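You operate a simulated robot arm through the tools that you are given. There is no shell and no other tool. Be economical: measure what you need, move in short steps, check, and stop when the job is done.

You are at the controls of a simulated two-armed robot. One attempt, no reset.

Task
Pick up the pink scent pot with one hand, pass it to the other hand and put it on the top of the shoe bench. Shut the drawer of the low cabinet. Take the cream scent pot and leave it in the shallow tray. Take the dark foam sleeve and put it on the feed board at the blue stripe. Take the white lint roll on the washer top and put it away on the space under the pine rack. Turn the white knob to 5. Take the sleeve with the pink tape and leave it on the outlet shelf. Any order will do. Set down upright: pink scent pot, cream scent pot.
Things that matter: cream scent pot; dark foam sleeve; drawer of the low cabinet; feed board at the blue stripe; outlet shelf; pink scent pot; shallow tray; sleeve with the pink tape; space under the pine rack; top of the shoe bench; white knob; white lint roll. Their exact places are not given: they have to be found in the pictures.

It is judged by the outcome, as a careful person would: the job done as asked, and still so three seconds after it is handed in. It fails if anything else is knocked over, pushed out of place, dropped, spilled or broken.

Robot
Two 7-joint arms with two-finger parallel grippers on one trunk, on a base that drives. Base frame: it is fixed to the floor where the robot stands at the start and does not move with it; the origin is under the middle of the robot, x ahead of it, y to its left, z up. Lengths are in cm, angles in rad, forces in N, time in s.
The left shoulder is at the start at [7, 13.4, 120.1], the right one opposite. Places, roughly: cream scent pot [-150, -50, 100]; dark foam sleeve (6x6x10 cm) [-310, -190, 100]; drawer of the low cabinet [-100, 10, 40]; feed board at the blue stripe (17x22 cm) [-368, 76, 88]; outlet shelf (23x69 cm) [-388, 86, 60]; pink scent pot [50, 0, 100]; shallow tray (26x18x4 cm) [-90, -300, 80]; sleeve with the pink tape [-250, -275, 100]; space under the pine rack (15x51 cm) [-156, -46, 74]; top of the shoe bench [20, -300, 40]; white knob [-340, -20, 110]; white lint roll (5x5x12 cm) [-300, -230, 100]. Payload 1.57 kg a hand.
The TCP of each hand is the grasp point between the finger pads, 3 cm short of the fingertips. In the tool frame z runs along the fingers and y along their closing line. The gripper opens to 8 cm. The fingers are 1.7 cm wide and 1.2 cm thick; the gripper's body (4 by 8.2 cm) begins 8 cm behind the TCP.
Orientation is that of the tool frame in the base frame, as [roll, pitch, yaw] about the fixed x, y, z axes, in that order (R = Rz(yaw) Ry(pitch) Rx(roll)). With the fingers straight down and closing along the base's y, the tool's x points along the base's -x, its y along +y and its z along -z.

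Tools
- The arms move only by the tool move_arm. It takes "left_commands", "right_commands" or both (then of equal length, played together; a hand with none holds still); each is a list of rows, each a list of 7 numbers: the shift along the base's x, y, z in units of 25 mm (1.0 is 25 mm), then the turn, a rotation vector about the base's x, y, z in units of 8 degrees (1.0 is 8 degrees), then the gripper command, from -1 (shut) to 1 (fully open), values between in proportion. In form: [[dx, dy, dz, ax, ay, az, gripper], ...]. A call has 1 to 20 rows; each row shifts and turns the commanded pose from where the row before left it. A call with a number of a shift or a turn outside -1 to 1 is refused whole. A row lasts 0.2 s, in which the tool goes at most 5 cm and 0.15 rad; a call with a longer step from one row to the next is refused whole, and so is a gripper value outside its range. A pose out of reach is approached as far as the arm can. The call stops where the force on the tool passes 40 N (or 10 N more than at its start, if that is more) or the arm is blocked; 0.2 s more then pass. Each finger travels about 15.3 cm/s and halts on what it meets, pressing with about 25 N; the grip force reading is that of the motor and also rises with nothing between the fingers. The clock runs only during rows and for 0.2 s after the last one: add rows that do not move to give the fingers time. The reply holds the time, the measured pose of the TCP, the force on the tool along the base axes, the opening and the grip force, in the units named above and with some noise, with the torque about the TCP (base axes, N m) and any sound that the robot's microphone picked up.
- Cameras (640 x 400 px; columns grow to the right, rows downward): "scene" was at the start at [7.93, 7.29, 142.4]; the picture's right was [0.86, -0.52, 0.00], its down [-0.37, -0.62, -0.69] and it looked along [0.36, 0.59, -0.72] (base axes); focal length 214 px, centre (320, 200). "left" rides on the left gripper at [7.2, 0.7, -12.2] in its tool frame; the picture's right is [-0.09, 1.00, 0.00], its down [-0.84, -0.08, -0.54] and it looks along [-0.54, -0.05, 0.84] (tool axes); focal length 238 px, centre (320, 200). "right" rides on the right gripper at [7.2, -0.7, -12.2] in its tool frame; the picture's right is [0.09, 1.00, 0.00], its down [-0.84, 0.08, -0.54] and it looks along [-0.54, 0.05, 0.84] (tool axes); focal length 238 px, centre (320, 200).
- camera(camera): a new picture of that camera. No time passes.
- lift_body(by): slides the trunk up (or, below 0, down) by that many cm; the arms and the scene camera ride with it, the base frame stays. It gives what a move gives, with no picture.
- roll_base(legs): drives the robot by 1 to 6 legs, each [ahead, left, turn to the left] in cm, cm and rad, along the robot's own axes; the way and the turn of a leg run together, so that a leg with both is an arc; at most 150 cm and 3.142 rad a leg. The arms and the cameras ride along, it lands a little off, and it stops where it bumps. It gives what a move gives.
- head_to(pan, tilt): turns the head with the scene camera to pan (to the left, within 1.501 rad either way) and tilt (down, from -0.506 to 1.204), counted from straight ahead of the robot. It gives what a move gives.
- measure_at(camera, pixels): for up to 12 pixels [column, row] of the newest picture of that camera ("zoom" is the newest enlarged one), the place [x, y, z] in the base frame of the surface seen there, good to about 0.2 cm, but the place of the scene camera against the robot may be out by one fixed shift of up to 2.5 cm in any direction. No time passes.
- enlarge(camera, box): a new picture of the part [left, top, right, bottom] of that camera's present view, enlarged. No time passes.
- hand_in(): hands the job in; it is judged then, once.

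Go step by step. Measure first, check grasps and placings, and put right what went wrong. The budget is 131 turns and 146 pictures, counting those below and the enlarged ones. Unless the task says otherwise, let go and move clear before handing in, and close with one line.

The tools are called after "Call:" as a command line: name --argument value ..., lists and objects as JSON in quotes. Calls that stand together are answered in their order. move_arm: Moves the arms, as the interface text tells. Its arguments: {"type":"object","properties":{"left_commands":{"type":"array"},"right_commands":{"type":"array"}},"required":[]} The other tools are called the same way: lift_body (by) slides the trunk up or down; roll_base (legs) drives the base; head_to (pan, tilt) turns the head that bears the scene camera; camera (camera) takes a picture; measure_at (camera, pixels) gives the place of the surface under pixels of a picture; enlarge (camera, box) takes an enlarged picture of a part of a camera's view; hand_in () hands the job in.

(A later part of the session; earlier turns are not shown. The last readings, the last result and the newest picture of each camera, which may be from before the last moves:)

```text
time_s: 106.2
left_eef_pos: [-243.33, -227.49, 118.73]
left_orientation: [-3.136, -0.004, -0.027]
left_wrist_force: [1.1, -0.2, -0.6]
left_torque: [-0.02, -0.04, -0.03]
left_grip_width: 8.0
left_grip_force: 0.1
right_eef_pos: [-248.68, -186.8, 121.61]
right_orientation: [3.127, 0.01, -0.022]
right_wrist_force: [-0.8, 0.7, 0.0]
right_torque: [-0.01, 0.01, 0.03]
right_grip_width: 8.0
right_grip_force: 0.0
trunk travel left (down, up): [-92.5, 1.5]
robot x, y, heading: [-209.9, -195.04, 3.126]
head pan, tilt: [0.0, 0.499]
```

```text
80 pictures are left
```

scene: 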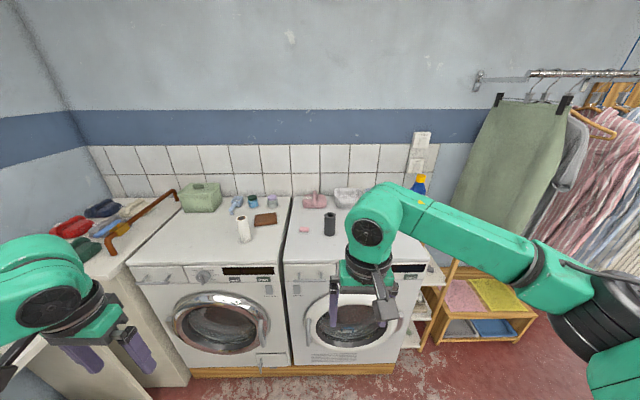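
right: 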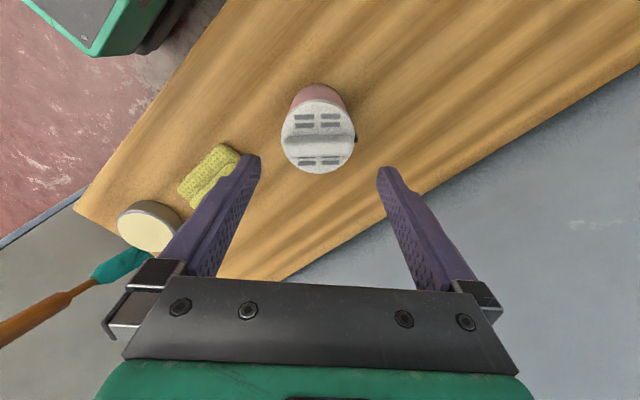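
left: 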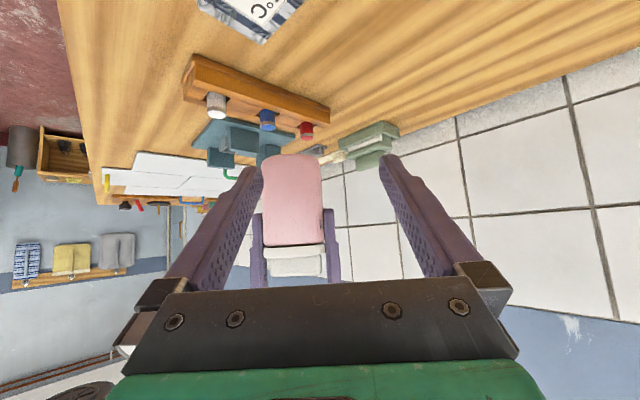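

White lint roll stands at (244,229), dark sleeve at (330,224). Zoom and measure.

Call:
enlarge --camera "scene" --box '[180, 170, 380, 290]'

Call:
measure_at --camera "scene" --pixels '[[244, 218], [244, 235], [244, 245], [330, 214], [330, 225], [330, 236], [304, 230], [265, 219], [270, 255], [278, 262], [210, 262]]'

```text
3.20 times, centred on (280, 230) of scene
```

zoom: 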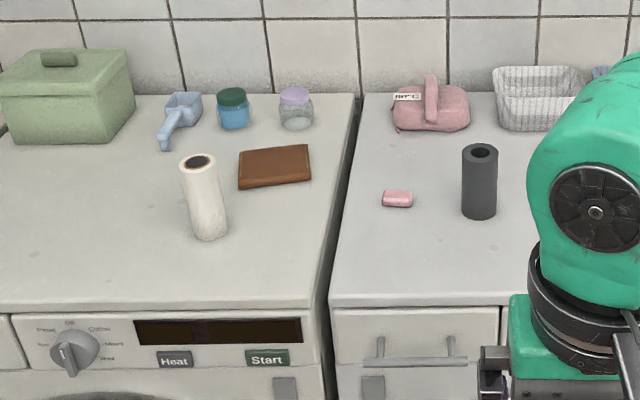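

```text
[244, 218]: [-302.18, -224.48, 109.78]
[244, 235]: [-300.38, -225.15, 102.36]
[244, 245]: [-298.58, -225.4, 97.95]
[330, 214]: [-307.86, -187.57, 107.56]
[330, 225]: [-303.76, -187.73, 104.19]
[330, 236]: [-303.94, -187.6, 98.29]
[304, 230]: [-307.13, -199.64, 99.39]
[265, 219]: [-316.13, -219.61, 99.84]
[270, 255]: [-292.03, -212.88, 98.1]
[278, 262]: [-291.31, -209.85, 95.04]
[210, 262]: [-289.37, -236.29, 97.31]
```

Before choosing the grasp I look at the pine rack (to the right-rear) for its clearance.

Call:
head_to --pan -1.5 --tilt 0.4

Call:
camera --camera "scene"

```text
time_s: 107.8
left_eef_pos: [-243.32, -227.78, 118.54]
left_orientation: [-3.133, -0.003, -0.026]
left_wrist_force: [-0.4, 0.5, 0.8]
left_torque: [0.0, 0.01, -0.02]
left_grip_width: 8.0
left_grip_force: 0.1
right_eef_pos: [-248.81, -186.98, 121.48]
right_orientation: [3.13, 0.01, -0.024]
right_wrist_force: [-0.1, 0.0, 0.1]
right_torque: [0.01, -0.01, -0.03]
right_grip_width: 7.97
right_grip_force: 0.1
trunk travel left (down, up): [-92.5, 1.5]
robot x, y, heading: [-210.17, -194.62, 3.119]
head pan, tilt: [-1.499, 0.4]
```

```text
78 pictures are left
```

scene: 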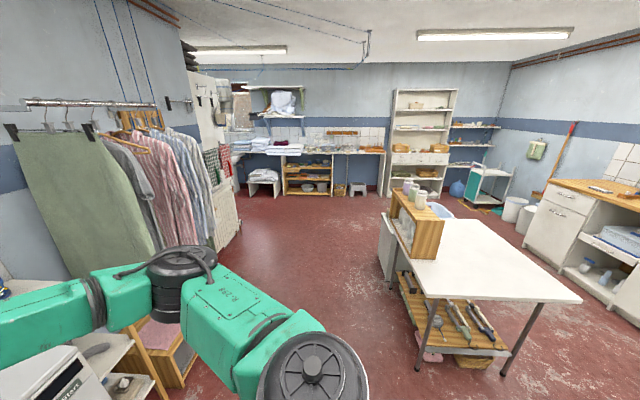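

Call:
enlarge --camera "scene" --box '[360, 160, 600, 380]'

Call:
measure_at --camera "scene" --pixels '[[415, 193], [395, 190], [441, 222], [438, 258], [408, 249], [396, 220], [398, 218], [410, 225], [389, 250], [423, 190], [410, 178], [575, 298]]'

```text
1.82 times, centred on (480, 270) of scene
```

zoom: 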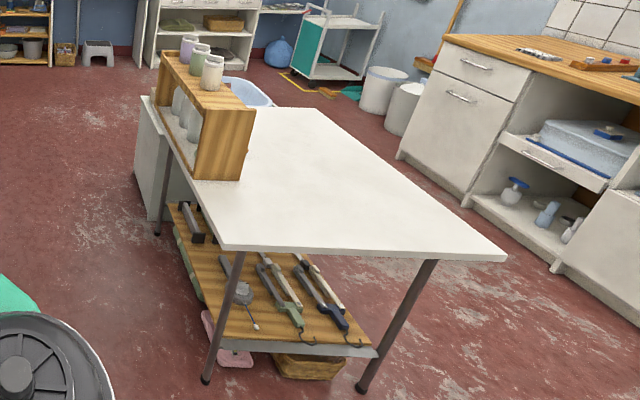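

```text
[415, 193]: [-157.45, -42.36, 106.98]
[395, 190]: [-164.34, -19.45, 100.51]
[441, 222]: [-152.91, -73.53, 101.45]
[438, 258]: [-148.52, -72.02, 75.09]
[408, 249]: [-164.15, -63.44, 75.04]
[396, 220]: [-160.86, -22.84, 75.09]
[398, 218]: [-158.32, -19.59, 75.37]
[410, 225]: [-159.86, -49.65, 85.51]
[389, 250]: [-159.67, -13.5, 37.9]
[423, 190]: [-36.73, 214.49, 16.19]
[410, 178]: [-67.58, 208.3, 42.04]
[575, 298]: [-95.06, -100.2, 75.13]
```

The rack is open to -x with about 22 cm clearance and jars inside; pots on top. Now peek at the feed-board area at (205,150).

Call:
enlarge --camera "scene" --box '[170, 50, 330, 260]'

Call:
enlarge --camera "scene" --box '[380, 170, 460, 270]'

```text
1.90 times, centred on (250, 155) of scene
```

zoom: 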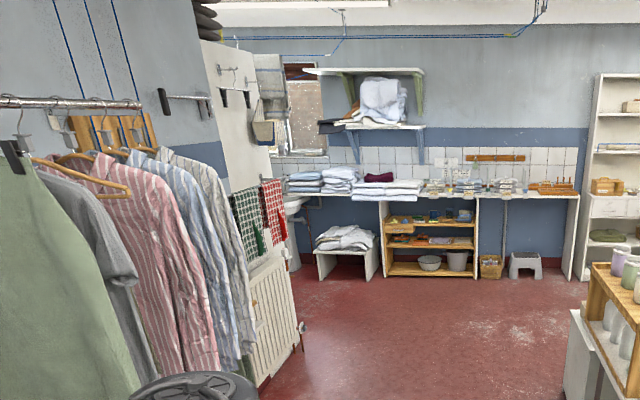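

```text
4.00 times, centred on (420, 220) of scene
```

zoom: 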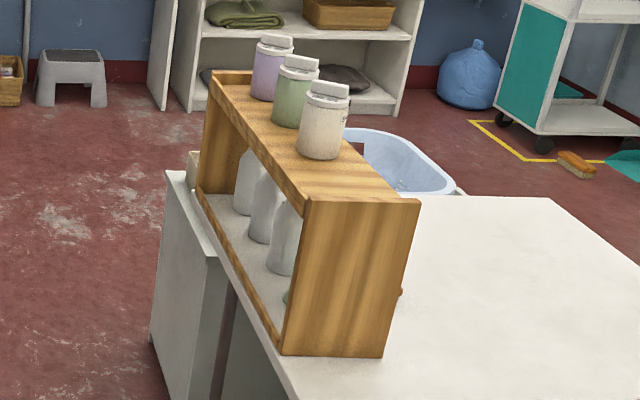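

Plan set: left hand takes the lint roll at a slope for the rack, right hand takes the dark sleeve from above. Drive up to the washers.

Call:
roll_base --legs '[[42, 11, 0.02]]'

Call:
head_to --pan 0.0 --tilt 0.8

Call:
camera --camera "scene"

Call:
camera --camera "right"

Call:
camera --camera "left"

```text
time_s: 110.5
left_eef_pos: [-284.21, -238.98, 118.67]
left_orientation: [-3.135, -0.001, -0.011]
left_wrist_force: [0.9, 0.0, 0.0]
left_torque: [0.0, -0.02, 0.01]
left_grip_width: 8.0
left_grip_force: 0.1
right_eef_pos: [-290.3, -198.19, 121.53]
right_orientation: [3.129, 0.012, -0.007]
right_wrist_force: [0.0, -0.6, -1.5]
right_torque: [0.01, 0.03, 0.04]
right_grip_width: 8.02
right_grip_force: 0.0
trunk travel left (down, up): [-92.5, 1.5]
robot x, y, heading: [-251.71, -205.62, 3.139]
head pan, tilt: [-1.499, 0.4]
```

```text
time_s: 112.1
left_eef_pos: [-284.51, -238.87, 118.6]
left_orientation: [-3.136, -0.005, -0.011]
left_wrist_force: [0.5, 0.0, -0.1]
left_torque: [0.0, -0.02, -0.04]
left_grip_width: 7.97
left_grip_force: 0.1
right_eef_pos: [-290.44, -198.27, 121.53]
right_orientation: [3.13, 0.011, -0.006]
right_wrist_force: [0.5, -0.5, 0.1]
right_torque: [0.0, 0.0, 0.0]
right_grip_width: 7.99
right_grip_force: 0.0
trunk travel left (down, up): [-92.5, 1.5]
robot x, y, heading: [-251.82, -205.51, 3.138]
head pan, tilt: [0.0, 0.799]
```

```text
74 pictures are left
```

scene: 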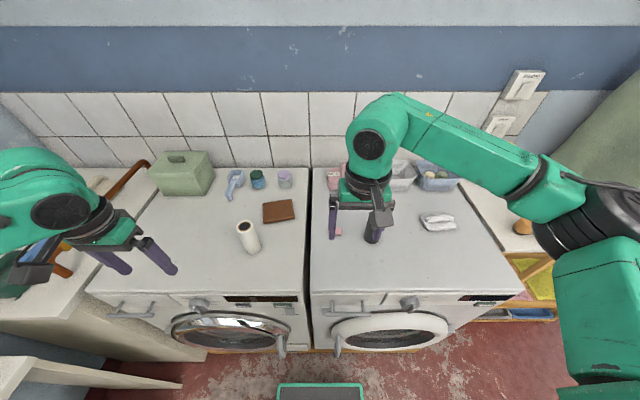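

```text
73 pictures are left
```

right: 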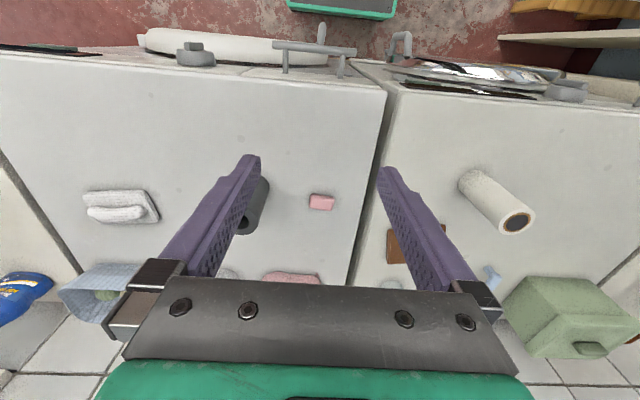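

```text
72 pictures are left
```

left: 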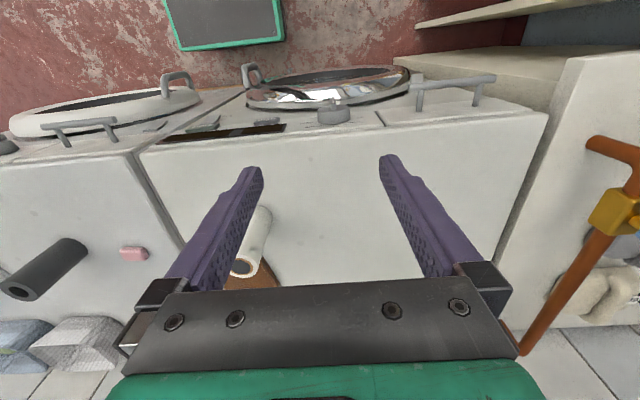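

Measure both rolls with the hand cameras.

Call:
measure_at --camera "right" --pixels '[[505, 225], [530, 220], [463, 180], [485, 172], [475, 195], [500, 190], [243, 228], [262, 190], [268, 200], [420, 150], [310, 150]]'

Call:
measure_at --camera "left" --pixels '[[8, 290], [30, 293], [38, 265], [60, 240], [78, 242], [55, 270], [270, 212], [245, 262], [262, 235]]'

```text
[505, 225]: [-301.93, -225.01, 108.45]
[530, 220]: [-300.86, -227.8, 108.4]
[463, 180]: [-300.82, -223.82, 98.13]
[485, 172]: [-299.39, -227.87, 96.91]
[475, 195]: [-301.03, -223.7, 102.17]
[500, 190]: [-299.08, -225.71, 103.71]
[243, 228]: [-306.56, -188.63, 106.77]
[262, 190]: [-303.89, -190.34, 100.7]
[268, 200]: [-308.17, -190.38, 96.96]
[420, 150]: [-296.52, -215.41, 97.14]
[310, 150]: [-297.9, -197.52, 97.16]
```

```text
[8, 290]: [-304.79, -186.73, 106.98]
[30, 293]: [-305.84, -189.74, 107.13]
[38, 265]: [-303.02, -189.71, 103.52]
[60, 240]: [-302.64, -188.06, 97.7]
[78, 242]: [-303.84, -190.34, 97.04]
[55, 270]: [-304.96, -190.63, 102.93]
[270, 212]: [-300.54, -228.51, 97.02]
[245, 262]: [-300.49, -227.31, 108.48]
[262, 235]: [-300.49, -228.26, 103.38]
```

Dark sleeve centre (-305.5, -187.7), top 107; lint centre (-301.3, -226.1), top 108.5; washer top 97.1. Right hand goes over the dark sleeve first.

Call:
move_arm --right_commands '[[-0.863, 0.6, -0.2, 0.08, 0.08, 0, 1], [-0.863, 0.6, -0.2, 0, 0, 0, 1], [-0.863, 0.6, -0.2, 0, 0, 0, 1], [-0.863, 0.6, -0.2, 0, 0, 0, 1], [-0.863, 0.6, -0.2, 0, 0, 0, 1], [-0.863, 0.6, -0.2, 0, 0, 0, 1], [-0.863, 0.6, -0.2, 0, 0, 0, 1], [0, 0, -0.5, 0, 0, 0, 1]]'

Call:
camera --camera "right"

```text
time_s: 113.9
left_eef_pos: [-284.44, -238.77, 118.63]
left_orientation: [-3.134, -0.003, -0.011]
left_wrist_force: [1.0, 0.6, -0.5]
left_torque: [0.02, -0.01, -0.01]
left_grip_width: 7.98
left_grip_force: 0.0
right_eef_pos: [-305.81, -187.87, 116.73]
right_orientation: [3.141, 0.021, -0.007]
right_wrist_force: [0.6, 0.1, 0.2]
right_torque: [0.03, 0.02, 0.0]
right_grip_width: 8.01
right_grip_force: 0.0
trunk travel left (down, up): [-92.5, 1.5]
robot x, y, heading: [-251.71, -205.38, 3.135]
head pan, tilt: [0.0, 0.799]
```

```text
71 pictures are left
```

right: 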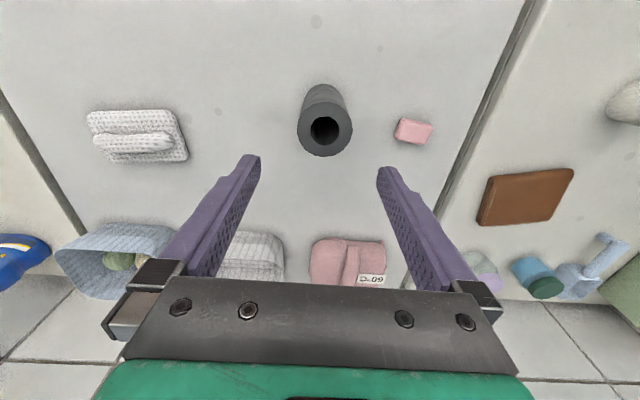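

Sleeve centred; check its rim for exact centre.

Call:
measure_at --camera "right" --pixels '[[302, 128], [349, 128], [325, 152], [326, 108], [325, 95]]'

```text
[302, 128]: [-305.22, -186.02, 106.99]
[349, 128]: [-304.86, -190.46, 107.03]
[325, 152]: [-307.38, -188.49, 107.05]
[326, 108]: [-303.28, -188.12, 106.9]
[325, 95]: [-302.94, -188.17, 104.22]
```

Centre (-305.3, -188.2), diameter about 4.6. Descend, grip and lift a little.

Call:
move_arm --right_commands '[[0.16, -0.15, -0.9, 0, -0.15, 0, 1], [0, 0, -0.96, 0, 0, 0, 1], [0, 0, -0.96, 0, 0, 0, 1], [0, 0, -0.96, 0, 0, 0, 1], [0, 0, -0.96, 0, 0, 0, 1], [0, 0, -0.9, 0, 0, 0, 1], [0, 0, 0, 0, 0, 0, 1], [0, 0, 0, 0, 0, 0, -1], [0, 0, 0, 0, 0, 0, -1], [0, 0, 0, 0, 0, 0, -1], [0, 0, 0.6, 0, 0, 0, -1], [0, 0, 0.9, 0, 0, 0, -1], [0, 0, 0.9, 0, 0, 0, -1], [0, 0, 0.9, 0, 0, 0, -1], [0.5, 0.3, 0.9, 0, 0, 0, -1], [0.5, 0.3, 0.9, 0, 0, 0, -1], [0.5, 0.3, 0.9, 0, 0, 0, -1]]'

Call:
camera --camera "right"

```text
time_s: 117.5
left_eef_pos: [-284.44, -238.97, 118.69]
left_orientation: [-3.134, -0.005, -0.011]
left_wrist_force: [0.0, -0.2, 0.3]
left_torque: [-0.01, -0.02, 0.03]
left_grip_width: 7.99
left_grip_force: 0.1
right_eef_pos: [-301.31, -185.77, 117.85]
right_orientation: [3.139, 0.0, -0.006]
right_wrist_force: [0.3, 0.3, 0.0]
right_torque: [0.02, 0.01, -0.01]
right_grip_width: 5.51
right_grip_force: 25.2
trunk travel left (down, up): [-92.5, 1.5]
robot x, y, heading: [-251.98, -205.48, 3.138]
head pan, tilt: [0.0, 0.799]
```

```text
70 pictures are left
```

right: 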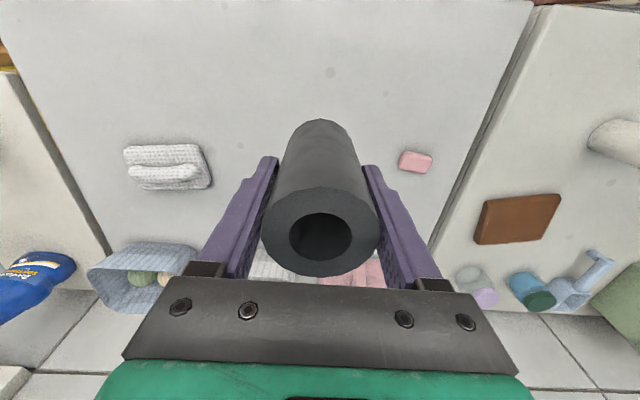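

Dark sleeve held (5.51 cm). Back the base 12 cm, then bring the left hand to a 40° sloped stand-off before the lint roll.

Call:
roll_base --legs '[[-12, 0, 0]]'

Call:
move_arm --left_commands '[[-0.95, 0.47, 0, 0, 0, 0, 1], [-0.95, 0.47, 0, 0, 0, 0, 1], [-0.95, 0.47, 0, 0, 0, 0, 1], [-0.95, 0.47, 0, 0, 0, 0, 1], [-0.55, 0.47, -0.2, 0, 0.893, 0, 1], [-0.55, 0.47, -0.2, 0, 0.893, 0, 1], [-0.55, 0.47, -0.5, 0, 0.893, 0, 1], [-0.55, 0.47, -0.5, 0, 0.893, 0, 1], [-0.55, 0.47, -0.5, 0, 0.893, 0, 1], [-0.55, 0.47, -0.5, 0, 0.893, 0, 1], [-0.5, 0.47, -0.5, 0, 0.893, 0, 1]]'

Call:
camera --camera "left"

```text
time_s: 118.7
left_eef_pos: [-273.1, -238.99, 118.56]
left_orientation: [-3.135, -0.006, -0.009]
left_wrist_force: [-0.3, 0.4, 0.5]
left_torque: [-0.02, -0.03, -0.01]
left_grip_width: 7.99
left_grip_force: 0.0
right_eef_pos: [-290.12, -185.91, 117.72]
right_orientation: [3.14, -0.005, -0.005]
right_wrist_force: [0.1, -0.6, 0.2]
right_torque: [0.01, -0.02, 0.0]
right_grip_width: 5.49
right_grip_force: 24.8
trunk travel left (down, up): [-92.5, 1.5]
robot x, y, heading: [-239.83, -205.61, 3.14]
head pan, tilt: [0.0, 0.799]
```

```text
time_s: 121.1
left_eef_pos: [-291.83, -226.05, 111.3]
left_orientation: [-3.141, 0.868, -0.011]
left_wrist_force: [-0.5, 1.0, 1.1]
left_torque: [-0.03, 0.0, -0.02]
left_grip_width: 8.0
left_grip_force: 0.2
right_eef_pos: [-289.84, -185.95, 117.81]
right_orientation: [3.14, -0.002, -0.005]
right_wrist_force: [-0.6, 0.1, 0.5]
right_torque: [-0.01, -0.03, 0.0]
right_grip_width: 5.52
right_grip_force: 25.3
trunk travel left (down, up): [-92.5, 1.5]
robot x, y, heading: [-239.88, -205.71, 3.138]
head pan, tilt: [0.0, 0.799]
```

```text
69 pictures are left
```

left: 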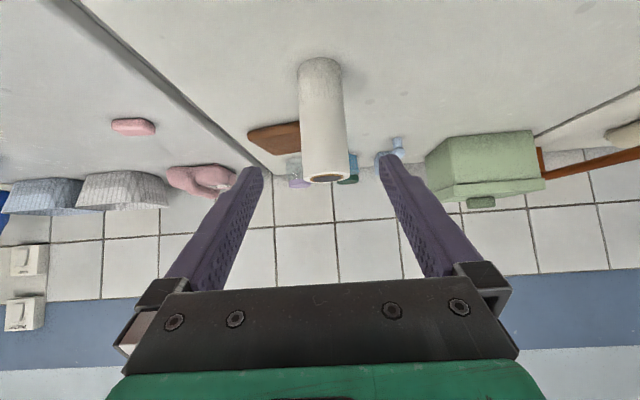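

Stand-off reached, roll centred at column 322. Advance, grip and lift.

Call:
move_arm --left_commands '[[-0.87, 0, -0.76, 0, 0, 0, 1], [-0.87, 0, -0.76, 0, 0, 0, 1], [-0.87, 0, -0.76, 0, 0, 0, 1], [-0.87, 0, -0.76, 0, 0, 0, 1], [0, 0, 0, 0, 0, 0, 1], [0, 0, 0, 0, 0, 0, -1], [0, 0, 0, 0, 0, 0, -1], [0, 0, 0, 0, 0, 0, -1], [0, 0, 0.6, 0, 0, 0, -1], [0, 0, 0.9, 0, 0, 0, -1], [0, 0, 0.9, 0, 0, 0, -1], [0, 0, 0.9, 0, 0, 0, -1]]'

Call:
camera --camera "left"

Call:
head_to --pan 0.9 --tilt 0.6

Call:
camera --camera "scene"

```text
time_s: 123.7
left_eef_pos: [-299.13, -226.86, 113.89]
left_orientation: [3.138, 0.869, -0.016]
left_wrist_force: [0.2, 0.0, -0.8]
left_torque: [0.02, 0.03, 0.0]
left_grip_width: 4.53
left_grip_force: 25.4
left hand out of reach, approached as far as the arm can: row 4
right_eef_pos: [-289.82, -185.85, 117.81]
right_orientation: [3.14, -0.001, -0.006]
right_wrist_force: [-0.4, 0.0, 0.5]
right_torque: [0.01, 0.02, 0.01]
right_grip_width: 5.51
right_grip_force: 25.6
trunk travel left (down, up): [-92.5, 1.5]
robot x, y, heading: [-240.07, -205.81, 3.133]
head pan, tilt: [0.0, 0.799]
```

```text
68 pictures are left
```

left: 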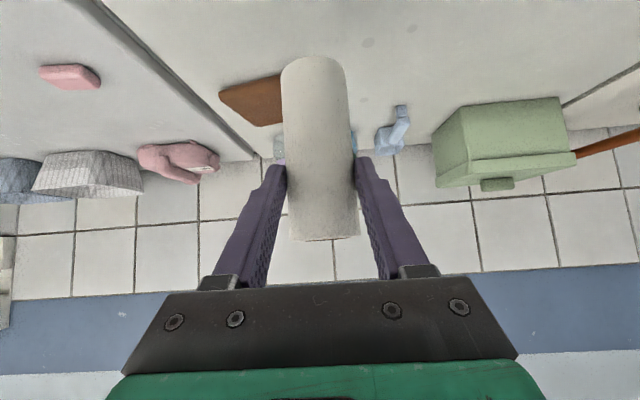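

```text
time_s: 124.9
left_eef_pos: [-299.25, -226.88, 113.87]
left_orientation: [3.137, 0.869, -0.014]
left_wrist_force: [-0.4, -0.6, 0.2]
left_torque: [0.0, -0.01, -0.04]
left_grip_width: 4.54
left_grip_force: 24.5
right_eef_pos: [-289.73, -185.89, 117.76]
right_orientation: [3.141, 0.0, -0.005]
right_wrist_force: [0.1, -0.3, -0.1]
right_torque: [0.0, 0.02, 0.02]
right_grip_width: 5.51
right_grip_force: 25.2
trunk travel left (down, up): [-92.5, 1.5]
robot x, y, heading: [-240.0, -205.75, 3.136]
head pan, tilt: [0.901, 0.6]
```

```text
67 pictures are left
```

scene: 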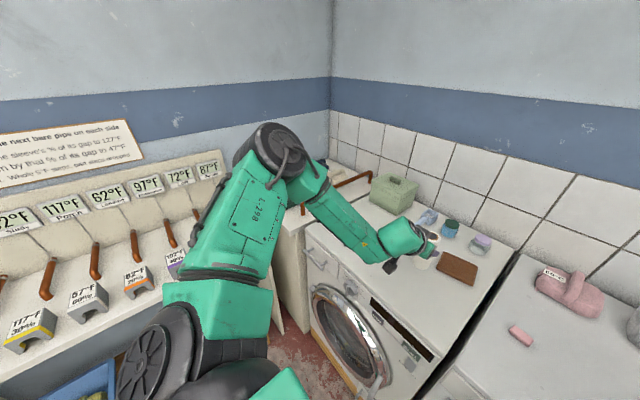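

Lint roll held at 4.5 cm. Back off, turn to face +y and drive 80 cm up the aisle, then look.

Call:
roll_base --legs '[[-20, 0, 0], [0, 0, -1.571], [75, 0, 0]]'

Call:
head_to --pan -0.2 --tilt 0.5

Call:
camera --camera "scene"

```text
time_s: 134.0
left_eef_pos: [-238.17, -71.37, 113.96]
left_orientation: [3.139, 0.87, -1.61]
left_wrist_force: [0.0, -0.7, -0.8]
left_torque: [-0.02, 0.01, 0.0]
left_grip_width: 4.48
left_grip_force: 25.1
right_eef_pos: [-197.25, -81.86, 117.81]
right_orientation: [3.14, 0.003, -1.602]
right_wrist_force: [0.7, -0.2, -0.1]
right_torque: [-0.01, 0.02, 0.03]
right_grip_width: 5.49
right_grip_force: 24.5
trunk travel left (down, up): [-92.5, 1.5]
robot x, y, heading: [-218.03, -131.1, 1.537]
head pan, tilt: [0.901, 0.6]
```

```text
time_s: 135.3
left_eef_pos: [-237.99, -71.18, 113.84]
left_orientation: [3.137, 0.87, -1.612]
left_wrist_force: [0.6, -0.5, -0.7]
left_torque: [0.0, 0.03, -0.03]
left_grip_width: 4.49
left_grip_force: 24.9
right_eef_pos: [-197.33, -81.71, 117.75]
right_orientation: [3.139, -0.001, -1.602]
right_wrist_force: [0.9, -0.1, 0.6]
right_torque: [0.0, 0.01, -0.03]
right_grip_width: 5.48
right_grip_force: 25.0
trunk travel left (down, up): [-92.5, 1.5]
robot x, y, heading: [-218.17, -130.86, 1.545]
head pan, tilt: [-0.201, 0.499]
```

```text
66 pictures are left
```

scene: 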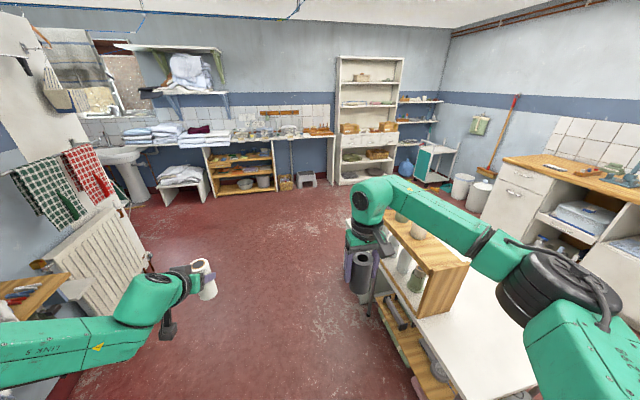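

Rack at (425,270) with three jars inside. Measure rack, jars, radiator and the grey cabinet.

Call:
measure_at --camera "scene" --pixels '[[436, 250], [463, 265], [418, 318], [408, 290], [416, 280], [404, 262], [100, 270], [75, 330], [398, 218], [415, 232], [390, 285], [450, 262]]'

Call:
enlarge --camera "scene" --box '[340, 190, 480, 330]'

```text
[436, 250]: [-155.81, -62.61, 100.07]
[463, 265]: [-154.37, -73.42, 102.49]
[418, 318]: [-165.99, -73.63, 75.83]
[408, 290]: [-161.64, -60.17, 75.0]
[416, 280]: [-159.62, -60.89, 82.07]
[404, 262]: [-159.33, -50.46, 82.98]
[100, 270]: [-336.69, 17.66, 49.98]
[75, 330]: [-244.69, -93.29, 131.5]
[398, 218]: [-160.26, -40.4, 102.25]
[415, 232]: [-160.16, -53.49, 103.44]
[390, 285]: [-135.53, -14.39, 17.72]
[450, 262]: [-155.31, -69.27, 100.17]
```

```text
2.86 times, centred on (410, 260) of scene
```

zoom: 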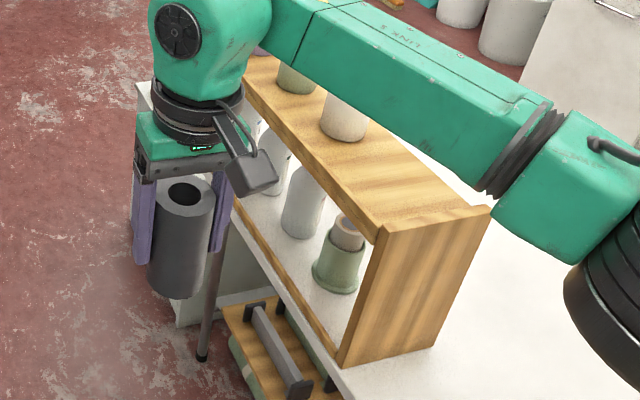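

Jars stand at y -61, -50, -39 in the rack; the aisle is wide. Go round to face the rack from x≈-243.

Call:
roll_base --legs '[[40, 25, 0], [42, 0, 0], [0, 0, -1.55]]'

Call:
head_to --pan 0.0 --tilt 0.5

Call:
camera --camera "scene"

Call:
enlarge --camera "scene" --box '[240, 140, 440, 280]'

```text
time_s: 144.1
left_eef_pos: [-182.41, -28.01, 113.9]
left_orientation: [3.137, 0.869, 3.115]
left_wrist_force: [0.5, -0.3, -0.1]
left_torque: [0.04, -0.01, -0.01]
left_grip_width: 4.49
left_grip_force: 24.6
right_eef_pos: [-192.49, -68.92, 117.91]
right_orientation: [3.14, 0.001, 3.122]
right_wrist_force: [-0.3, -0.2, -0.2]
right_torque: [-0.02, -0.06, 0.0]
right_grip_width: 5.51
right_grip_force: 25.3
trunk travel left (down, up): [-92.5, 1.5]
robot x, y, heading: [-242.11, -48.55, -0.021]
head pan, tilt: [-0.201, 0.499]
```

```text
time_s: 144.9
left_eef_pos: [-182.44, -28.04, 113.77]
left_orientation: [3.138, 0.869, 3.114]
left_wrist_force: [0.4, -0.4, -0.5]
left_torque: [-0.02, 0.01, -0.03]
left_grip_width: 4.49
left_grip_force: 25.0
right_eef_pos: [-192.4, -68.93, 117.74]
right_orientation: [3.14, 0.001, 3.121]
right_wrist_force: [0.3, -0.5, 0.7]
right_torque: [0.02, 0.0, 0.03]
right_grip_width: 5.5
right_grip_force: 24.6
trunk travel left (down, up): [-92.5, 1.5]
robot x, y, heading: [-241.96, -48.34, -0.016]
head pan, tilt: [0.0, 0.499]
```

```text
64 pictures are left
```

scene: 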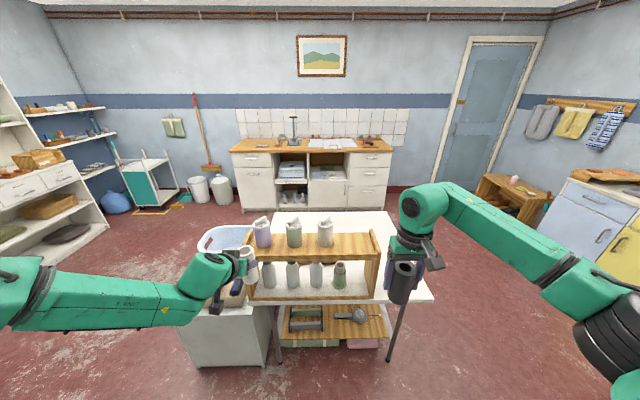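

```text
2.86 times, centred on (340, 210) of scene
```

zoom: 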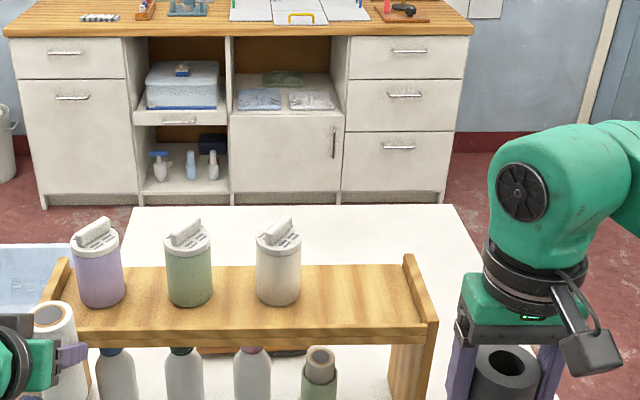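

Four jars stand in the rack; I measure them and the gaps at each end.

Call:
enlarge --camera "scene" --box '[230, 200, 400, 310]'

Call:
measure_at --camera "scene" --pixels '[[269, 280], [293, 280], [316, 280], [341, 280], [333, 282], [348, 282], [368, 285], [256, 285], [375, 285], [340, 295], [360, 296], [310, 250]]'

```text
3.64 times, centred on (315, 255) of scene
```

zoom: 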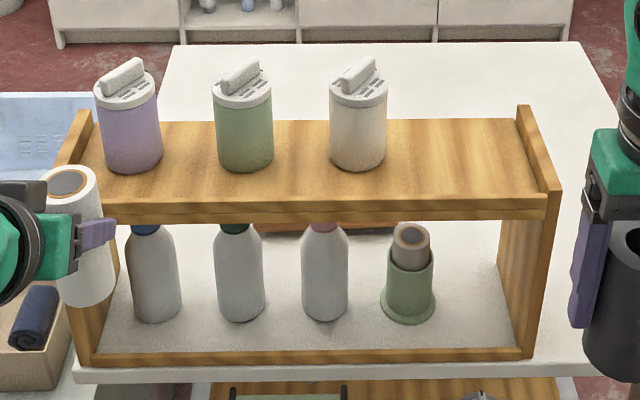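

```text
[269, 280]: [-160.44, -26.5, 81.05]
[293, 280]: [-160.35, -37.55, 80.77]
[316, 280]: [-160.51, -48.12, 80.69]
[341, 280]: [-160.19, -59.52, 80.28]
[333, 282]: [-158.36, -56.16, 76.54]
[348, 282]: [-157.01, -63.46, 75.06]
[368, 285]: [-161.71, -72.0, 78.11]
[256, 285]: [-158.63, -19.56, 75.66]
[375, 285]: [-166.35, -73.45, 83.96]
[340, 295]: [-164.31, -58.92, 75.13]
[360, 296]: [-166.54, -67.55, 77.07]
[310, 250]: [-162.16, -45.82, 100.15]
```

The only usable gap is the right end (y about -63.5 to -71.5). Shift the base right 39 cm and lower the trunk 29 cm, then measure the gap with the left camera.

Call:
roll_base --legs '[[0, -39, 0.018]]'

Call:
lift_body --by -29

Call:
camera --camera "left"

Call:
camera --camera "scene"

```text
time_s: 147.3
left_eef_pos: [-183.25, -65.25, 113.79]
left_orientation: [3.141, 0.869, 3.137]
left_wrist_force: [0.3, 0.9, -0.7]
left_torque: [-0.02, 0.03, -0.02]
left_grip_width: 4.45
left_grip_force: 24.7
right_eef_pos: [-192.39, -106.2, 117.81]
right_orientation: [-3.14, -0.001, -3.141]
right_wrist_force: [-0.3, 0.6, 0.5]
right_torque: [0.01, 0.0, -0.01]
right_grip_width: 5.52
right_grip_force: 24.3
trunk travel left (down, up): [-92.5, 1.5]
robot x, y, heading: [-242.37, -86.69, -0.003]
head pan, tilt: [0.0, 0.499]
```

```text
time_s: 150.2
left_eef_pos: [-183.19, -65.5, 84.9]
left_orientation: [3.138, 0.87, 3.135]
left_wrist_force: [0.4, 0.5, -0.4]
left_torque: [0.01, 0.0, -0.02]
left_grip_width: 4.47
left_grip_force: 24.7
right_eef_pos: [-192.5, -106.54, 88.73]
right_orientation: [3.139, 0.0, -3.141]
right_wrist_force: [-0.7, 0.0, -0.4]
right_torque: [0.02, -0.02, 0.0]
right_grip_width: 5.48
right_grip_force: 24.9
trunk travel left (down, up): [-63.5, 30.5]
robot x, y, heading: [-241.99, -87.38, 0.004]
head pan, tilt: [0.0, 0.499]
```

```text
61 pictures are left
```

left: 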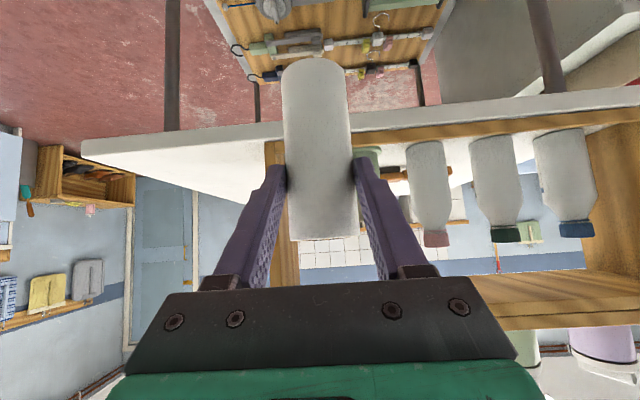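

```text
60 pictures are left
```

scene: 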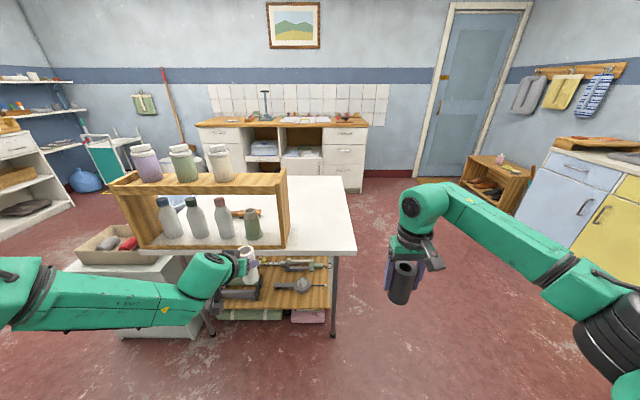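

The left camera shows the end wall near (275,160), the green jar at (370,160) and the top board at (560,300). Measure them.

Call:
measure_at --camera "left" --pixels '[[272, 150], [278, 160], [292, 250], [370, 158], [378, 155], [384, 172], [395, 136], [400, 127], [520, 300], [530, 325], [560, 275], [400, 115]]'

Call:
enlarge --camera "left" --box '[250, 100, 470, 260]'

Call:
enlarge --camera "scene" --box '[180, 190, 320, 280]'

```text
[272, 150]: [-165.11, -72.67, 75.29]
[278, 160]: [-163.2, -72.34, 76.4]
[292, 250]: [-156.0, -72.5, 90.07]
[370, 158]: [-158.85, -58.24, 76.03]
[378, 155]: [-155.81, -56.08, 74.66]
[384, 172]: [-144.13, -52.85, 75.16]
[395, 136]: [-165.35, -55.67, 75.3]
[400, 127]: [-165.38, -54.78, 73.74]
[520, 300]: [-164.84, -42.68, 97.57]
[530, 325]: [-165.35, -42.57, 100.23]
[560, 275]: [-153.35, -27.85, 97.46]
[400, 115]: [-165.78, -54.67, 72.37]
```

```text
2.50 times, centred on (360, 180) of left
```

zoom: 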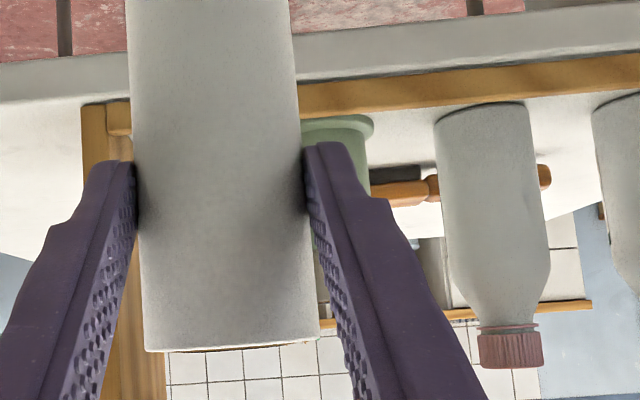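

```text
4.44 times, centred on (250, 235) of scene
```

zoom: 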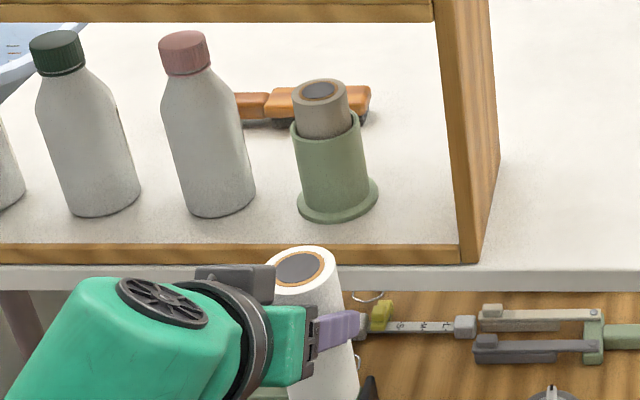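

Lip top 75.3, table 73.8, board underside 97.5. Measure the gap's width from the scene zoom.

Call:
measure_at --camera "zoom" --pixels '[[374, 198], [300, 205], [338, 218], [300, 165], [365, 160], [455, 195], [462, 240], [452, 150], [410, 200], [440, 220], [470, 150]]'

```text
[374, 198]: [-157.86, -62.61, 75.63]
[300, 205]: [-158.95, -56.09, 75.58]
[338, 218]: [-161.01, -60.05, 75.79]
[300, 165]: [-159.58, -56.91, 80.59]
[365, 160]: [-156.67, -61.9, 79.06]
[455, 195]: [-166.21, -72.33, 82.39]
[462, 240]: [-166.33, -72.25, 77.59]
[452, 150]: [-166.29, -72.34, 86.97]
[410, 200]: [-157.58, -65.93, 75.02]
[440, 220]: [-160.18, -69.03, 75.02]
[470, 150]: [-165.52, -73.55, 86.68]
```

The gap is y -62.7 to -72.2; target centre -67.5 at x -158.5. Pull the arm in 10 cm, drive forward 22 cm to just outside the rack, then check.

Call:
move_arm --left_commands '[[-0.8, -0.16, 0.04, 0, 0, 0, -1], [-0.8, -0.16, 0.04, 0, 0, 0, -1], [-0.8, -0.16, 0.04, 0, 0, 0, -1], [-0.8, -0.16, 0.04, 0, 0, 0, -1], [-0.8, -0.16, 0.04, 0, 0, 0, -1]]'

Call:
roll_base --legs '[[21.5, 0, 0]]'

Call:
camera --camera "left"

```text
time_s: 151.4
left_eef_pos: [-193.31, -67.52, 85.58]
left_orientation: [3.137, 0.868, 3.135]
left_wrist_force: [-0.2, -0.2, 0.2]
left_torque: [0.0, 0.0, 0.01]
left_grip_width: 4.43
left_grip_force: 25.6
right_eef_pos: [-192.53, -106.45, 88.79]
right_orientation: [3.141, 0.0, -3.141]
right_wrist_force: [0.8, 1.6, -1.3]
right_torque: [0.0, -0.01, 0.0]
right_grip_width: 5.51
right_grip_force: 25.5
trunk travel left (down, up): [-63.5, 30.5]
robot x, y, heading: [-242.4, -86.78, -0.002]
head pan, tilt: [0.0, 0.499]
```

```text
time_s: 153.1
left_eef_pos: [-172.02, -67.42, 85.55]
left_orientation: [3.138, 0.868, 3.134]
left_wrist_force: [1.1, -0.4, 0.0]
left_torque: [-0.01, 0.05, -0.01]
left_grip_width: 4.48
left_grip_force: 25.4
right_eef_pos: [-171.21, -106.47, 88.84]
right_orientation: [3.14, 0.0, -3.14]
right_wrist_force: [0.4, -0.5, -0.8]
right_torque: [0.0, 0.01, 0.02]
right_grip_width: 5.5
right_grip_force: 24.6
trunk travel left (down, up): [-63.5, 30.5]
robot x, y, heading: [-220.97, -87.21, 0.002]
head pan, tilt: [0.0, 0.499]
```

```text
57 pictures are left
```

left: 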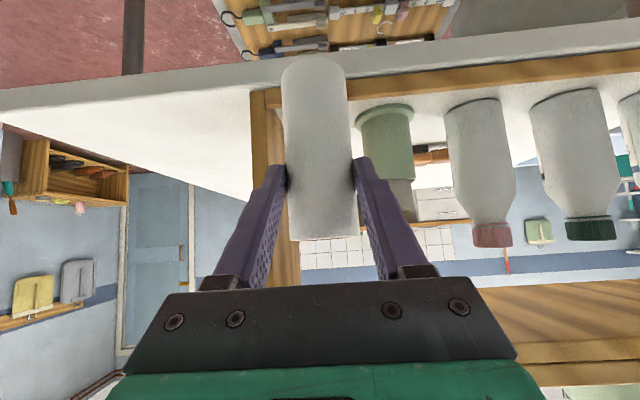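

Roll is lined up between wall and green jar. Measure the roll's bottom edge and the gap once more.

Call:
measure_at --camera "left" --pixels '[[313, 62], [313, 70], [313, 150], [275, 110], [283, 200], [360, 120], [363, 112], [375, 95], [268, 140]]'

```text
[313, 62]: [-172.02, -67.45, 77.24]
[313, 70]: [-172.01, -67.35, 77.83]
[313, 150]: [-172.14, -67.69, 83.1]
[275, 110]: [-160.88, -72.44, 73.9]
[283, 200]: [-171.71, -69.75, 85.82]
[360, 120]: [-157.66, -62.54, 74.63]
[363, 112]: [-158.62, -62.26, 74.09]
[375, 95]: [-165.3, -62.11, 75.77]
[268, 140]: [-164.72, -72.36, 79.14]
```

Bottom is at 77.0, lip 75.8, so it clears. Drive 3 cm further, then insert 8.3 cm and lower gently.

Call:
roll_base --legs '[[3, 0, 0]]'

Call:
move_arm --left_commands '[[0.55, 0, 0, 0, 0, 0, -1], [0.55, 0, 0, 0, 0, 0, -1], [0.55, 0, 0, 0, 0, 0, -1], [0.55, 0, 0, 0, 0, 0, -1], [0.55, 0, 0, 0, 0, 0, -1], [0.55, 0, 0, 0, 0, 0, -1], [0, 0, -0.4, 0, 0, 0, -1], [0, 0, -0.4, 0, 0, 0, -1], [0, 0, -0.2, 0, 0, 0, -1], [0, 0, 0, 0, 0, 0, -1]]'

Call:
camera --camera "left"

```text
time_s: 153.9
left_eef_pos: [-169.26, -67.44, 85.68]
left_orientation: [3.138, 0.871, 3.134]
left_wrist_force: [-0.7, 0.2, 0.0]
left_torque: [0.02, 0.02, 0.02]
left_grip_width: 4.47
left_grip_force: 24.9
right_eef_pos: [-168.35, -106.6, 88.86]
right_orientation: [3.14, 0.002, 3.141]
right_wrist_force: [-0.1, -0.1, -0.9]
right_torque: [0.0, 0.0, -0.01]
right_grip_width: 5.51
right_grip_force: 24.6
trunk travel left (down, up): [-63.5, 30.5]
robot x, y, heading: [-218.38, -87.13, 0.003]
head pan, tilt: [0.0, 0.499]
```

```text
time_s: 156.1
left_eef_pos: [-160.81, -67.5, 83.03]
left_orientation: [3.14, 0.866, 3.136]
left_wrist_force: [-0.2, -0.1, -0.4]
left_torque: [0.0, 0.0, 0.04]
left_grip_width: 4.44
left_grip_force: 25.5
right_eef_pos: [-168.05, -106.57, 88.78]
right_orientation: [3.139, 0.001, -3.141]
right_wrist_force: [-0.8, 0.0, 0.0]
right_torque: [-0.01, 0.01, -0.03]
right_grip_width: 5.5
right_grip_force: 24.7
trunk travel left (down, up): [-63.5, 30.5]
robot x, y, heading: [-217.75, -87.19, 0.003]
head pan, tilt: [0.0, 0.499]
```

```text
56 pictures are left
```

left: 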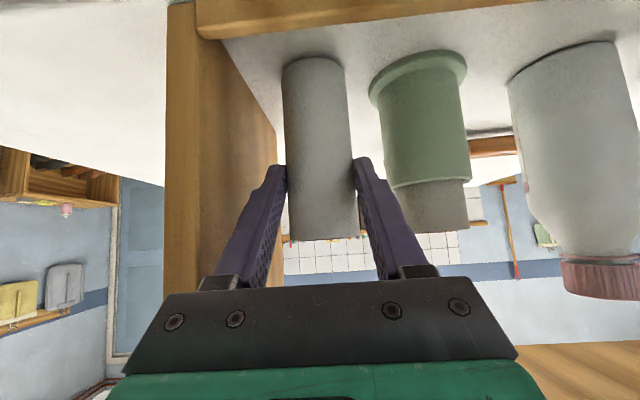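

Inside, bottom about 0.5 cm above the table. Lower in 2 mm steps.

Call:
move_arm --left_commands '[[0, 0, -0.08, 0, 0, 0, -1], [0, 0, -0.08, 0, 0, 0, -1], [0, 0, -0.08, 0, 0, 0, -1], [0, 0, 0, 0, 0, 0, -1]]'

Call:
enlarge --camera "left" --box '[240, 20, 420, 140]'

```text
time_s: 157.1
left_eef_pos: [-160.68, -67.58, 82.61]
left_orientation: [3.136, 0.874, 3.133]
left_wrist_force: [2.7, 2.6, 9.1]
left_torque: [0.15, -0.22, -0.02]
left_grip_width: 4.46
left_grip_force: 25.1
right_eef_pos: [-168.23, -106.45, 88.77]
right_orientation: [3.14, 0.002, -3.141]
right_wrist_force: [0.6, 0.1, 0.5]
right_torque: [-0.02, 0.02, -0.02]
right_grip_width: 5.53
right_grip_force: 24.9
trunk travel left (down, up): [-63.5, 30.5]
robot x, y, heading: [-217.81, -87.31, 0.005]
head pan, tilt: [0.0, 0.499]
```

```text
3.33 times, centred on (330, 80) of left
```

zoom: 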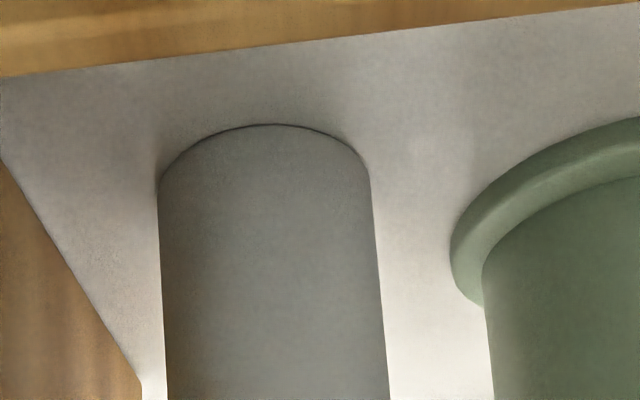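

Touching (9 N). Open slightly (5.4 cm) and withdraw straight back.

Call:
move_arm --left_commands '[[0, 0, 0, 0, 0, 0, 0.35], [0, 0, 0, 0, 0, 0, 0.35], [-0.4, 0, 0.1, 0, 0, 0, 0.35], [-0.6, 0, 0.1, 0, 0, 0, 0.35], [-0.8, 0, 0, 0, 0, 0, 0.35], [-0.8, 0, 0, 0, 0, 0, 0.35], [-0.8, 0, 0, 0, 0, 0, 0.35], [-0.8, 0, 0, 0, 0, 0, 1]]'

Call:
camera --camera "left"

```text
time_s: 158.9
left_eef_pos: [-171.25, -67.42, 83.0]
left_orientation: [3.139, 0.869, 3.136]
left_wrist_force: [0.5, -0.8, -0.3]
left_torque: [-0.01, -0.05, -0.02]
left_grip_width: 8.0
left_grip_force: 0.1
right_eef_pos: [-168.24, -106.5, 88.94]
right_orientation: [3.14, -0.001, -3.141]
right_wrist_force: [0.0, 0.0, -0.1]
right_torque: [0.0, -0.02, -0.05]
right_grip_width: 5.49
right_grip_force: 25.1
trunk travel left (down, up): [-63.5, 30.5]
robot x, y, heading: [-218.03, -87.24, 0.002]
head pan, tilt: [0.0, 0.499]
```

```text
54 pictures are left
```

left: 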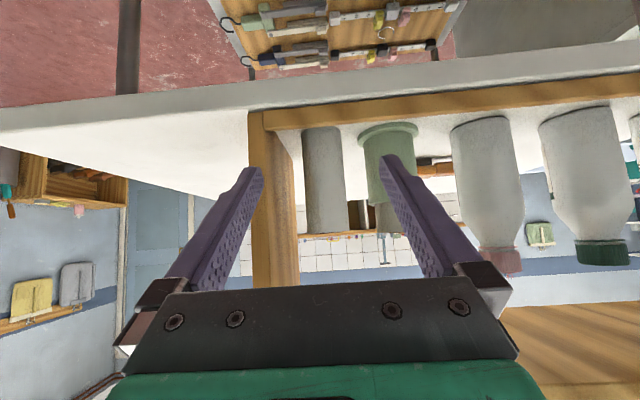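

Lint roll stands under the rack. Back off, raise the trunk, turn the left tool vertical, and line up on the cream pot.

Call:
roll_base --legs '[[-22, 0, 0], [0, 17, 0]]'

Call:
lift_body --by 29

Call:
move_arm --left_commands '[[0, 0, 0.3, 0, 0.893, 0, 1], [0, 0, 0.3, 0, 0.893, 0, 1], [0, 0, 0.3, 0, 0.893, 0, 1], [0, 0, 0.3, 0, 0.893, 0, 1], [0, 0, 0.3, 0, 0.893, 0, 1], [0, 0, 0.3, 0, 0.893, 0, 1], [0, 0, 0.3, 0, 0.893, 0, 1]]'

Call:
camera --camera "left"

Call:
camera --camera "scene"

```text
time_s: 161.7
left_eef_pos: [-193.28, -50.64, 82.97]
left_orientation: [3.138, 0.87, 3.132]
left_wrist_force: [-0.1, -0.3, 0.4]
left_torque: [0.01, 0.01, 0.01]
left_grip_width: 8.0
left_grip_force: 0.1
right_eef_pos: [-190.41, -89.76, 88.8]
right_orientation: [3.139, 0.001, 3.138]
right_wrist_force: [0.5, 0.4, 0.4]
right_torque: [-0.02, 0.0, -0.02]
right_grip_width: 5.52
right_grip_force: 24.4
trunk travel left (down, up): [-63.5, 30.5]
robot x, y, heading: [-240.25, -69.56, 0.002]
head pan, tilt: [0.0, 0.499]
```

```text
time_s: 164.6
left_eef_pos: [-193.36, -50.53, 111.87]
left_orientation: [3.14, 0.867, 3.132]
left_wrist_force: [0.2, 0.0, 0.3]
left_torque: [-0.02, 0.0, 0.01]
left_grip_width: 8.01
left_grip_force: 0.2
right_eef_pos: [-190.45, -89.6, 117.92]
right_orientation: [3.14, 0.0, 3.138]
right_wrist_force: [0.2, 0.5, 0.7]
right_torque: [0.0, -0.01, 0.02]
right_grip_width: 5.5
right_grip_force: 25.0
trunk travel left (down, up): [-92.5, 1.5]
robot x, y, heading: [-240.15, -70.08, -0.0]
head pan, tilt: [0.0, 0.499]
```

```text
time_s: 166.2
left_eef_pos: [-193.25, -50.57, 117.06]
left_orientation: [-3.136, -0.008, 3.132]
left_wrist_force: [-0.9, -0.1, 0.3]
left_torque: [0.03, 0.0, 0.02]
left_grip_width: 7.98
left_grip_force: 0.0
right_eef_pos: [-190.22, -89.74, 117.76]
right_orientation: [3.139, -0.001, 3.139]
right_wrist_force: [-0.8, 0.2, -0.1]
right_torque: [-0.03, 0.0, 0.01]
right_grip_width: 5.51
right_grip_force: 24.3
trunk travel left (down, up): [-92.5, 1.5]
robot x, y, heading: [-240.14, -69.71, -0.004]
head pan, tilt: [0.0, 0.499]
```

```text
53 pictures are left
```

left: 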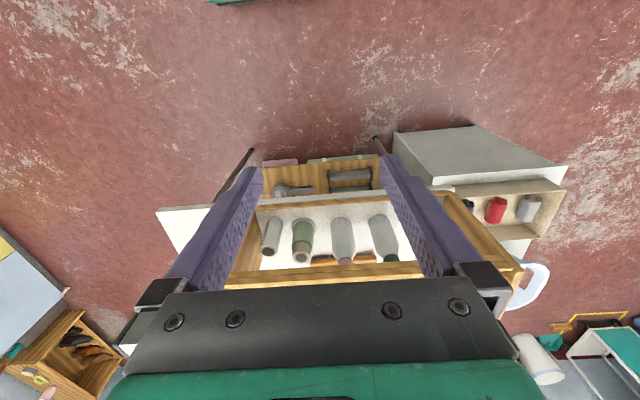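

```text
52 pictures are left
```

scene: 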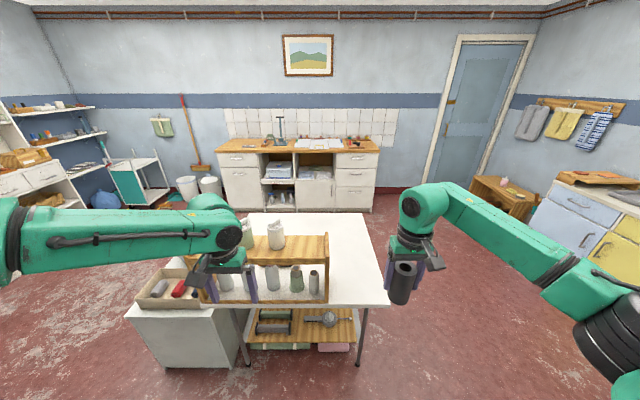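

Cream pot at scene (276,237). Measure it, and the grey cabinet/drawer at left.

Call:
enlarge --camera "scene" --box '[110, 200, 350, 370]'

Call:
measure_at --camera "scene" --pixels '[[268, 240], [276, 246], [284, 240], [276, 228], [276, 233], [300, 250], [150, 300], [185, 290], [180, 330], [130, 312], [232, 315]]'

```text
2.35 times, centred on (230, 285) of scene
```

zoom: 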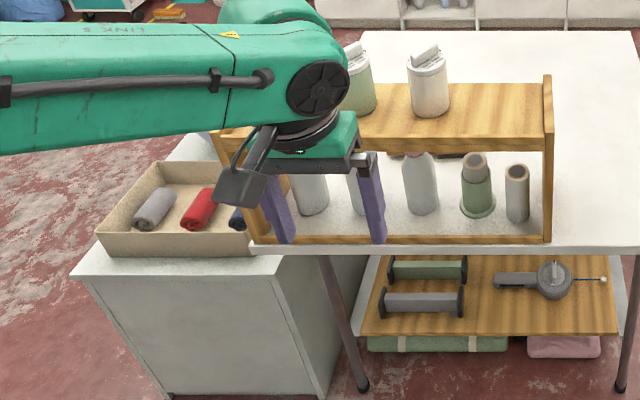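

```text
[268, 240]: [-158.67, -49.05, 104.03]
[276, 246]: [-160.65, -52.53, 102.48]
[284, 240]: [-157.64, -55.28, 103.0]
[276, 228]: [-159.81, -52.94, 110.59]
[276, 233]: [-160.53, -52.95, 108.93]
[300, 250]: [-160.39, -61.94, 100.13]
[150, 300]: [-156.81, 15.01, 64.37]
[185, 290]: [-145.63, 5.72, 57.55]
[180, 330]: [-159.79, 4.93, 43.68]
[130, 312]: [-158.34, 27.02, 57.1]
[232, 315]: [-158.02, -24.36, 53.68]
```

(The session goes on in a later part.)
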